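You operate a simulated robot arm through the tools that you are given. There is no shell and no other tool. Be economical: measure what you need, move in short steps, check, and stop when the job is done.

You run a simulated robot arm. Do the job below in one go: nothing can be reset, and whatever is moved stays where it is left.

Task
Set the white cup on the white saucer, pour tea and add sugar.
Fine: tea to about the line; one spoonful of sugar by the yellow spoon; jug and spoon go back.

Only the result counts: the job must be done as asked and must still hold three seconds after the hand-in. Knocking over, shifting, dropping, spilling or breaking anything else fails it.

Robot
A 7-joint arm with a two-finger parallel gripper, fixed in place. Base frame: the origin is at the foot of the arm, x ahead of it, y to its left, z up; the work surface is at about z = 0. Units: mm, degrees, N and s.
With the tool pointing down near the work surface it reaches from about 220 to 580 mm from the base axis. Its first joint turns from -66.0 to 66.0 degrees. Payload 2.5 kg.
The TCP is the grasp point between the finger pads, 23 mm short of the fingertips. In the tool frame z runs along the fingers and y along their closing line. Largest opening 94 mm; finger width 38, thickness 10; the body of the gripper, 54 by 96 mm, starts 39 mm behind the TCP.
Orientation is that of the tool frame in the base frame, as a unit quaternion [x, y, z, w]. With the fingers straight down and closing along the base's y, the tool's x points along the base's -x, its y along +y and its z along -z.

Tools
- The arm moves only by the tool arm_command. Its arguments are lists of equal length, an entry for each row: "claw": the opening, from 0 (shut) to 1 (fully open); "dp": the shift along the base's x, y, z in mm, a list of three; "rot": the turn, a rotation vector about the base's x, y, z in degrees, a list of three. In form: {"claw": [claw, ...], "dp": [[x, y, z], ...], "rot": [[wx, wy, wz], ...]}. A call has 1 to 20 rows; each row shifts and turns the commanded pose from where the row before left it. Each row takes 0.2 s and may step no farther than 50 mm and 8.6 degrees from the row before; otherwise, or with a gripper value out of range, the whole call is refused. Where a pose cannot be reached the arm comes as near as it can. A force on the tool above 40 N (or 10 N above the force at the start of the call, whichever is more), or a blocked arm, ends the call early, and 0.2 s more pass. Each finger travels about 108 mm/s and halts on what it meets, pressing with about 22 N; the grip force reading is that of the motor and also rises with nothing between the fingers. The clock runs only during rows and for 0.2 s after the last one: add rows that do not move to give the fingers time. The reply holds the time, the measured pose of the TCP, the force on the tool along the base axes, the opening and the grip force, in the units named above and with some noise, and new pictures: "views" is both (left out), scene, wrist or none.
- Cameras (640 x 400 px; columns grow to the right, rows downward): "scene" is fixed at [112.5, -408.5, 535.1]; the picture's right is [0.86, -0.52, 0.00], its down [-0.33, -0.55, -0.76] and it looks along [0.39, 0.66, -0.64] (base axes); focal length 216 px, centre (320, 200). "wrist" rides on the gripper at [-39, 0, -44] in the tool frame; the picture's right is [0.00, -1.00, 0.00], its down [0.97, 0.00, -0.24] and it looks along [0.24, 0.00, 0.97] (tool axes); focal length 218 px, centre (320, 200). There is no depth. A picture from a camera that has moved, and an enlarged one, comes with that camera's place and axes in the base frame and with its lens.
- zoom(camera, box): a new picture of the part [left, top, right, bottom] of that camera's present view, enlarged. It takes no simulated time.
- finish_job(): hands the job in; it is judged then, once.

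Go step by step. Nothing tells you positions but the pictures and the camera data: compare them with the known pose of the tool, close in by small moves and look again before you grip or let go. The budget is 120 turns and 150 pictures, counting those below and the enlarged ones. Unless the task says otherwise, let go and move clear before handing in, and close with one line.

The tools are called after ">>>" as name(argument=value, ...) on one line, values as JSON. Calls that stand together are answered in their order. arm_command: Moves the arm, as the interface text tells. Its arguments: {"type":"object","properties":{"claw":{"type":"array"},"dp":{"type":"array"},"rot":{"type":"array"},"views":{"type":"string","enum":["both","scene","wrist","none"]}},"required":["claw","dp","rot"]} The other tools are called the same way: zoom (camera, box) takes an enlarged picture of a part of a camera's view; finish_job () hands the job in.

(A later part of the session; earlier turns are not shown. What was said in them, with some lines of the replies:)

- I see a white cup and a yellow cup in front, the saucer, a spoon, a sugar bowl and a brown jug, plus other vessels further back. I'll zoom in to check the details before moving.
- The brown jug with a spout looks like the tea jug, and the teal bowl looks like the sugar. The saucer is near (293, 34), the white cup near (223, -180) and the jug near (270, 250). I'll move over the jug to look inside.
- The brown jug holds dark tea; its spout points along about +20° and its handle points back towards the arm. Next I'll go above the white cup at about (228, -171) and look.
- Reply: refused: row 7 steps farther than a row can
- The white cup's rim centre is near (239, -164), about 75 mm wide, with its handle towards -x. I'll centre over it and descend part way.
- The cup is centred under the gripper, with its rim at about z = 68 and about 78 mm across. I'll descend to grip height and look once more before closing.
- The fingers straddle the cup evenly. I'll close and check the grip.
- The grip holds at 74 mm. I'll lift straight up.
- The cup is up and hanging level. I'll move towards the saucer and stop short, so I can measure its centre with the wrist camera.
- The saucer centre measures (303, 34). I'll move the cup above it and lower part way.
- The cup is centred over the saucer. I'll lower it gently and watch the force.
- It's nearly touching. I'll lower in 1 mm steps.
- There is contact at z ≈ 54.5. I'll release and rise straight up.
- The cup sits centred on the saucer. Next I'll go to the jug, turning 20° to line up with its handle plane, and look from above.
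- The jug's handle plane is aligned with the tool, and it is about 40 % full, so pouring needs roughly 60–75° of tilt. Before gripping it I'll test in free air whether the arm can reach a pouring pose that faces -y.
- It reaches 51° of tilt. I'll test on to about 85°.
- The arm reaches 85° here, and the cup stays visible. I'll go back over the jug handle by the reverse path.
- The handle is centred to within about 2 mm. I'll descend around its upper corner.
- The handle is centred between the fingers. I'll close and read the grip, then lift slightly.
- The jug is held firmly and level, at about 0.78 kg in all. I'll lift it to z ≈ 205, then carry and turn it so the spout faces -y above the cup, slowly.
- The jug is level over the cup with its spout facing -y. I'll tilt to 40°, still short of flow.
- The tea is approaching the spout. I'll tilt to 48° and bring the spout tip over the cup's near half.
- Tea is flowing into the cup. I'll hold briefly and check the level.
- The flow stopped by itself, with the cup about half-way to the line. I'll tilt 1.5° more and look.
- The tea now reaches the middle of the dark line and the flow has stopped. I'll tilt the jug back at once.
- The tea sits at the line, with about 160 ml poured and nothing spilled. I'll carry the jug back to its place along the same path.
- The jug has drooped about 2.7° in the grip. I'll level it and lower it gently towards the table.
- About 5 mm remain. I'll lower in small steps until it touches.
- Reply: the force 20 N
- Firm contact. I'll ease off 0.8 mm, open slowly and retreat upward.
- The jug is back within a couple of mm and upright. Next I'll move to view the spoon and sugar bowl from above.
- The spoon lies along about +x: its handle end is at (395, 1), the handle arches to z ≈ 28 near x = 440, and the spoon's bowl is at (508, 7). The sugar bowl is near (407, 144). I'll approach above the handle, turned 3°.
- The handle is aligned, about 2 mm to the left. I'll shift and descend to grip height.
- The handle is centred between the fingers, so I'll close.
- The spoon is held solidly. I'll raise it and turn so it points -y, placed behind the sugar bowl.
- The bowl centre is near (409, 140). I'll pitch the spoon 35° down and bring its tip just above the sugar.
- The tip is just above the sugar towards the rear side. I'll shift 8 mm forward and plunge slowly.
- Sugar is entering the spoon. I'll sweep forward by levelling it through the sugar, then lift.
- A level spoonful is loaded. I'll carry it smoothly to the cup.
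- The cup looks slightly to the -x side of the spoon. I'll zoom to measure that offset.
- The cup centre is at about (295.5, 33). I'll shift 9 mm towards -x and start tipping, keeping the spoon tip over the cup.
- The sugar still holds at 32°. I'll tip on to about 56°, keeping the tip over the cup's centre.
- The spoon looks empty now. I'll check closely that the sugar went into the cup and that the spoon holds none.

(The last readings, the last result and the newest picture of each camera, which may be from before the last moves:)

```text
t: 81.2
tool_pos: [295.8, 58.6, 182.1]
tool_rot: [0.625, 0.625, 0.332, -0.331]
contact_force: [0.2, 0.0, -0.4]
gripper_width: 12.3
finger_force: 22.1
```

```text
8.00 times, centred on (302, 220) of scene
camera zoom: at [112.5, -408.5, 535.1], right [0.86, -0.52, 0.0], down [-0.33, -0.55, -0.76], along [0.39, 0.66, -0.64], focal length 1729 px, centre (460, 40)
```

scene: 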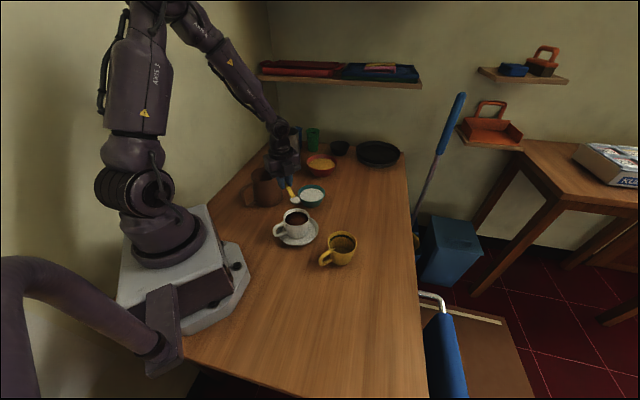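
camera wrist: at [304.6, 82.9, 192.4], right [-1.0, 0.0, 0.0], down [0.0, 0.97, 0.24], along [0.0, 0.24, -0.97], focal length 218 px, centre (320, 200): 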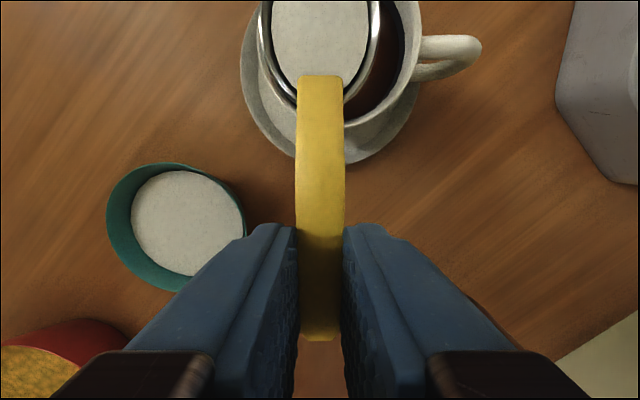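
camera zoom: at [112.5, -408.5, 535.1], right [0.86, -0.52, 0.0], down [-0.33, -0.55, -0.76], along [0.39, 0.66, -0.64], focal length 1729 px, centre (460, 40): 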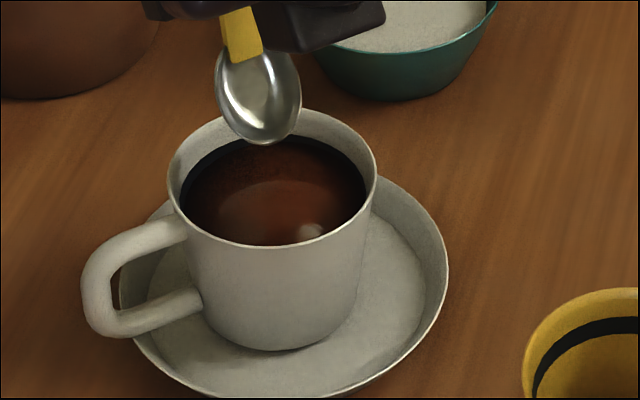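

The sugar is in, with no grains on the saucer or table. I'll raise the spoon and level it out.

>>> arm_command(claw=[0, 0, 0, 0, 0, 0, 0, 0, 0, 0], dp=[[0, 0, 20], [0, 6, 15], [0, 8, 0], [0, 10, 0], [0, 10, 0], [0, 10, 0], [0, 10, 0], [0, 6, 0], [0, 0, 0], [0, 0, 0]], rot=[[0, 0, 0], [-8, 0, 0], [-8, 0, 0], [-8, 0, 0], [-8, 0, 0], [-8, 0, 0], [-8, 0, 0], [-8, 0, 0], [0, 0, 0], [0, 0, 0]], views="none")

>>> arm_command(claw=[0, 0, 0, 0, 0, 0, 0, 0, 0, 0, 0, 0, 0, 0, 0], dp=[[5, -5, 0], [10, -9, 0], [12, -10, 0], [12, -10, 0], [12, -10, 0], [12, -10, 0], [12, -10, 0], [12, -10, 0], [12, -10, 0], [12, -10, -10], [12, -10, -20], [12, -10, -30], [4, -1, -20], [0, 0, 0], [0, 0, 0]], rot=[[0, 0, 7.75], [0, 0, 7.75], [0, 0, 7.75], [0, 0, 7.75], [0, 0, 7.75], [0, 0, 7.75], [0, 0, 7.75], [0, 0, 7.75], [0, 0, 7.75], [0, 0, 7.75], [0, 0, 7.75], [0, 0, 7.75], [0, 0, 0], [0, 0, 0], [0, 0, 0]])

```text
t: 83.4
tool_pos: [294.5, 117.5, 217.9]
tool_rot: [0.707, 0.707, 0.0, 0.001]
contact_force: [0.1, 0.2, -0.3]
gripper_width: 12.3
finger_force: 21.7
```

```text
t: 86.6
tool_pos: [434.2, 1.9, 138.8]
tool_rot: [-0.027, 1.0, 0.0, 0.001]
contact_force: [-0.2, -1.3, -0.5]
gripper_width: 12.4
finger_force: 21.7
camera wrist: at [473.2, 4.8, 182.1], right [0.05, -1.0, 0.0], down [-0.97, -0.05, 0.24], along [-0.24, -0.01, -0.97], focal length 218 px, centre (320, 200)
```

scene: 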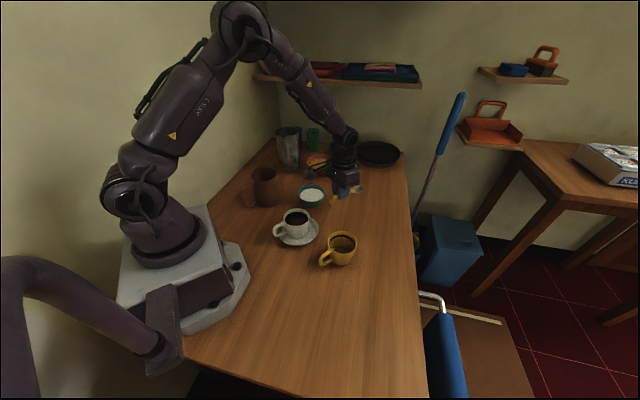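
wrist: 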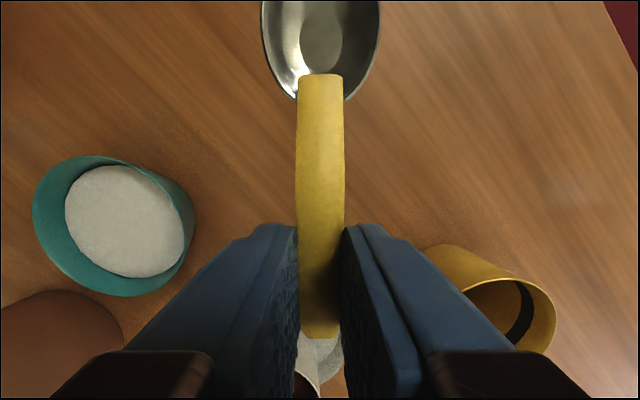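

The spoon is above its old place. I'll lower it close to the table.

>>> arm_command(claw=[0, 0, 0, 0, 0, 0, 0, 0], dp=[[0, 1, -30], [0, 0, -30], [0, 0, -22], [0, 0, -12], [0, 0, -4], [0, 0, -2], [0, 0, 0], [0, 0, 0]], rot=[[0, 0, 0], [0, 0, 0], [0, 0, 0], [0, 0, 0], [0, 0, 0], [0, 0, 0], [0, 0, 0], [0, 0, 0]], views="none")

>>> zoom(camera="scene", box=[310, 180, 380, 240])

```text
t: 88.4
tool_pos: [434.4, 4.7, 37.8]
tool_rot: [-0.026, 1.0, 0.0, 0.002]
contact_force: [0.3, 0.5, 4.3]
gripper_width: 12.0
finger_force: 22.2
```

```text
6.67 times, centred on (345, 210) of scene
camera zoom: at [112.5, -408.5, 535.1], right [0.86, -0.52, 0.0], down [-0.33, -0.55, -0.76], along [0.39, 0.66, -0.64], focal length 1440 px, centre (153, 133)
```

zoom: 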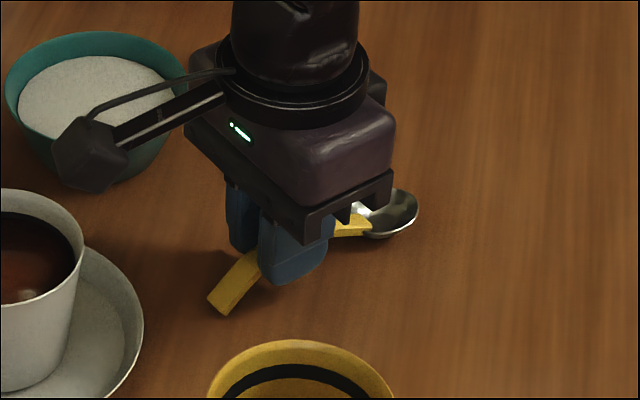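

The spoon is touching the table in its original spot. I'll release it and rise.

>>> arm_command(claw=[0.15, 0.2, 0.3, 0.45, 0.5, 0.5, 0.5, 0.5, 0.5, 0.5, 0.5], dp=[[0, 0, 0], [0, 0, 0], [0, 0, 0], [0, 0, 0], [0, 0, 15], [0, 0, 30], [0, 0, 40], [0, 0, 45], [0, 0, 45], [0, 0, 40], [0, 0, 0]], rot=[[0, 0, 0], [0, 0, 0], [0, 0, 0], [0, 0, 0], [0, 0, 0], [0, 0, 0], [0, 0, 0], [0, 0, 0], [0, 0, 0], [0, 0, 0], [0, 0, 0]])

>>> zoom(camera="scene", box=[230, 150, 380, 270])

```text
t: 90.8
tool_pos: [433.0, 5.6, 252.5]
tool_rot: [-0.026, 1.0, 0.0, 0.0]
contact_force: [0.3, -0.3, 0.3]
gripper_width: 47.3
finger_force: 0.0
camera wrist: at [473.2, 6.8, 296.1], right [0.05, -1.0, 0.0], down [-0.97, -0.05, 0.24], along [-0.24, -0.01, -0.97], focal length 218 px, centre (320, 200)
```

scene: 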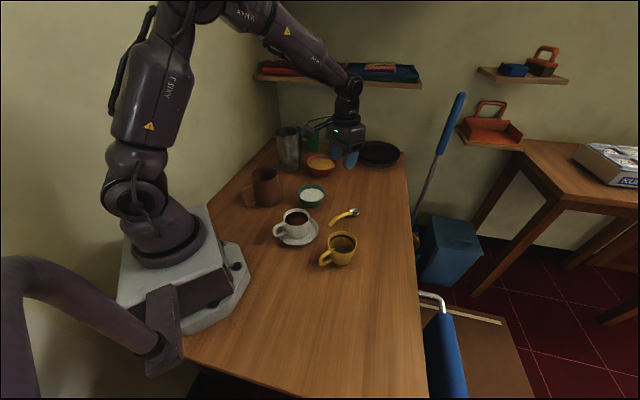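
wrist: 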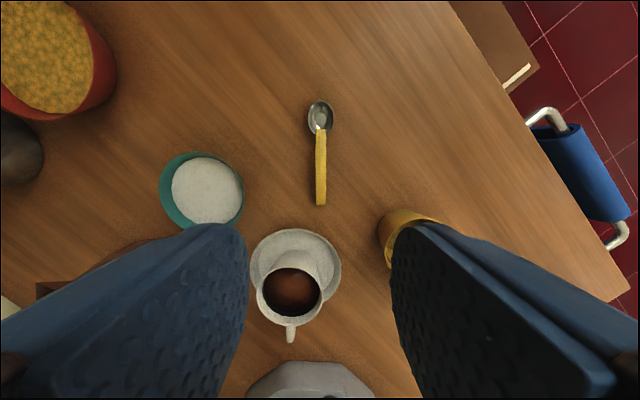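

```text
3.33 times, centred on (305, 210) of scene
camera zoom: at [112.5, -408.5, 535.1], right [0.86, -0.52, 0.0], down [-0.33, -0.55, -0.76], along [0.39, 0.66, -0.64], focal length 720 px, centre (370, 167)
```

zoom: 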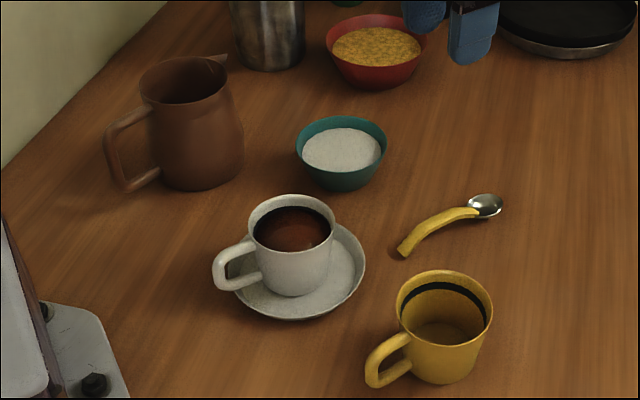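

Everything is in place: the cup of tea is on its saucer with the sugar added, the jug and spoon are back, and nothing else has moved. The arm is clear, so I'm handing in.

>>> finish_job()

```text
The job is handed in.
```

The white cup is on the white saucer with tea up to about the line and one spoonful of sugar from the yellow spoon. The jug and spoon are back in their places (the jug within a few mm), and I saw no spills.
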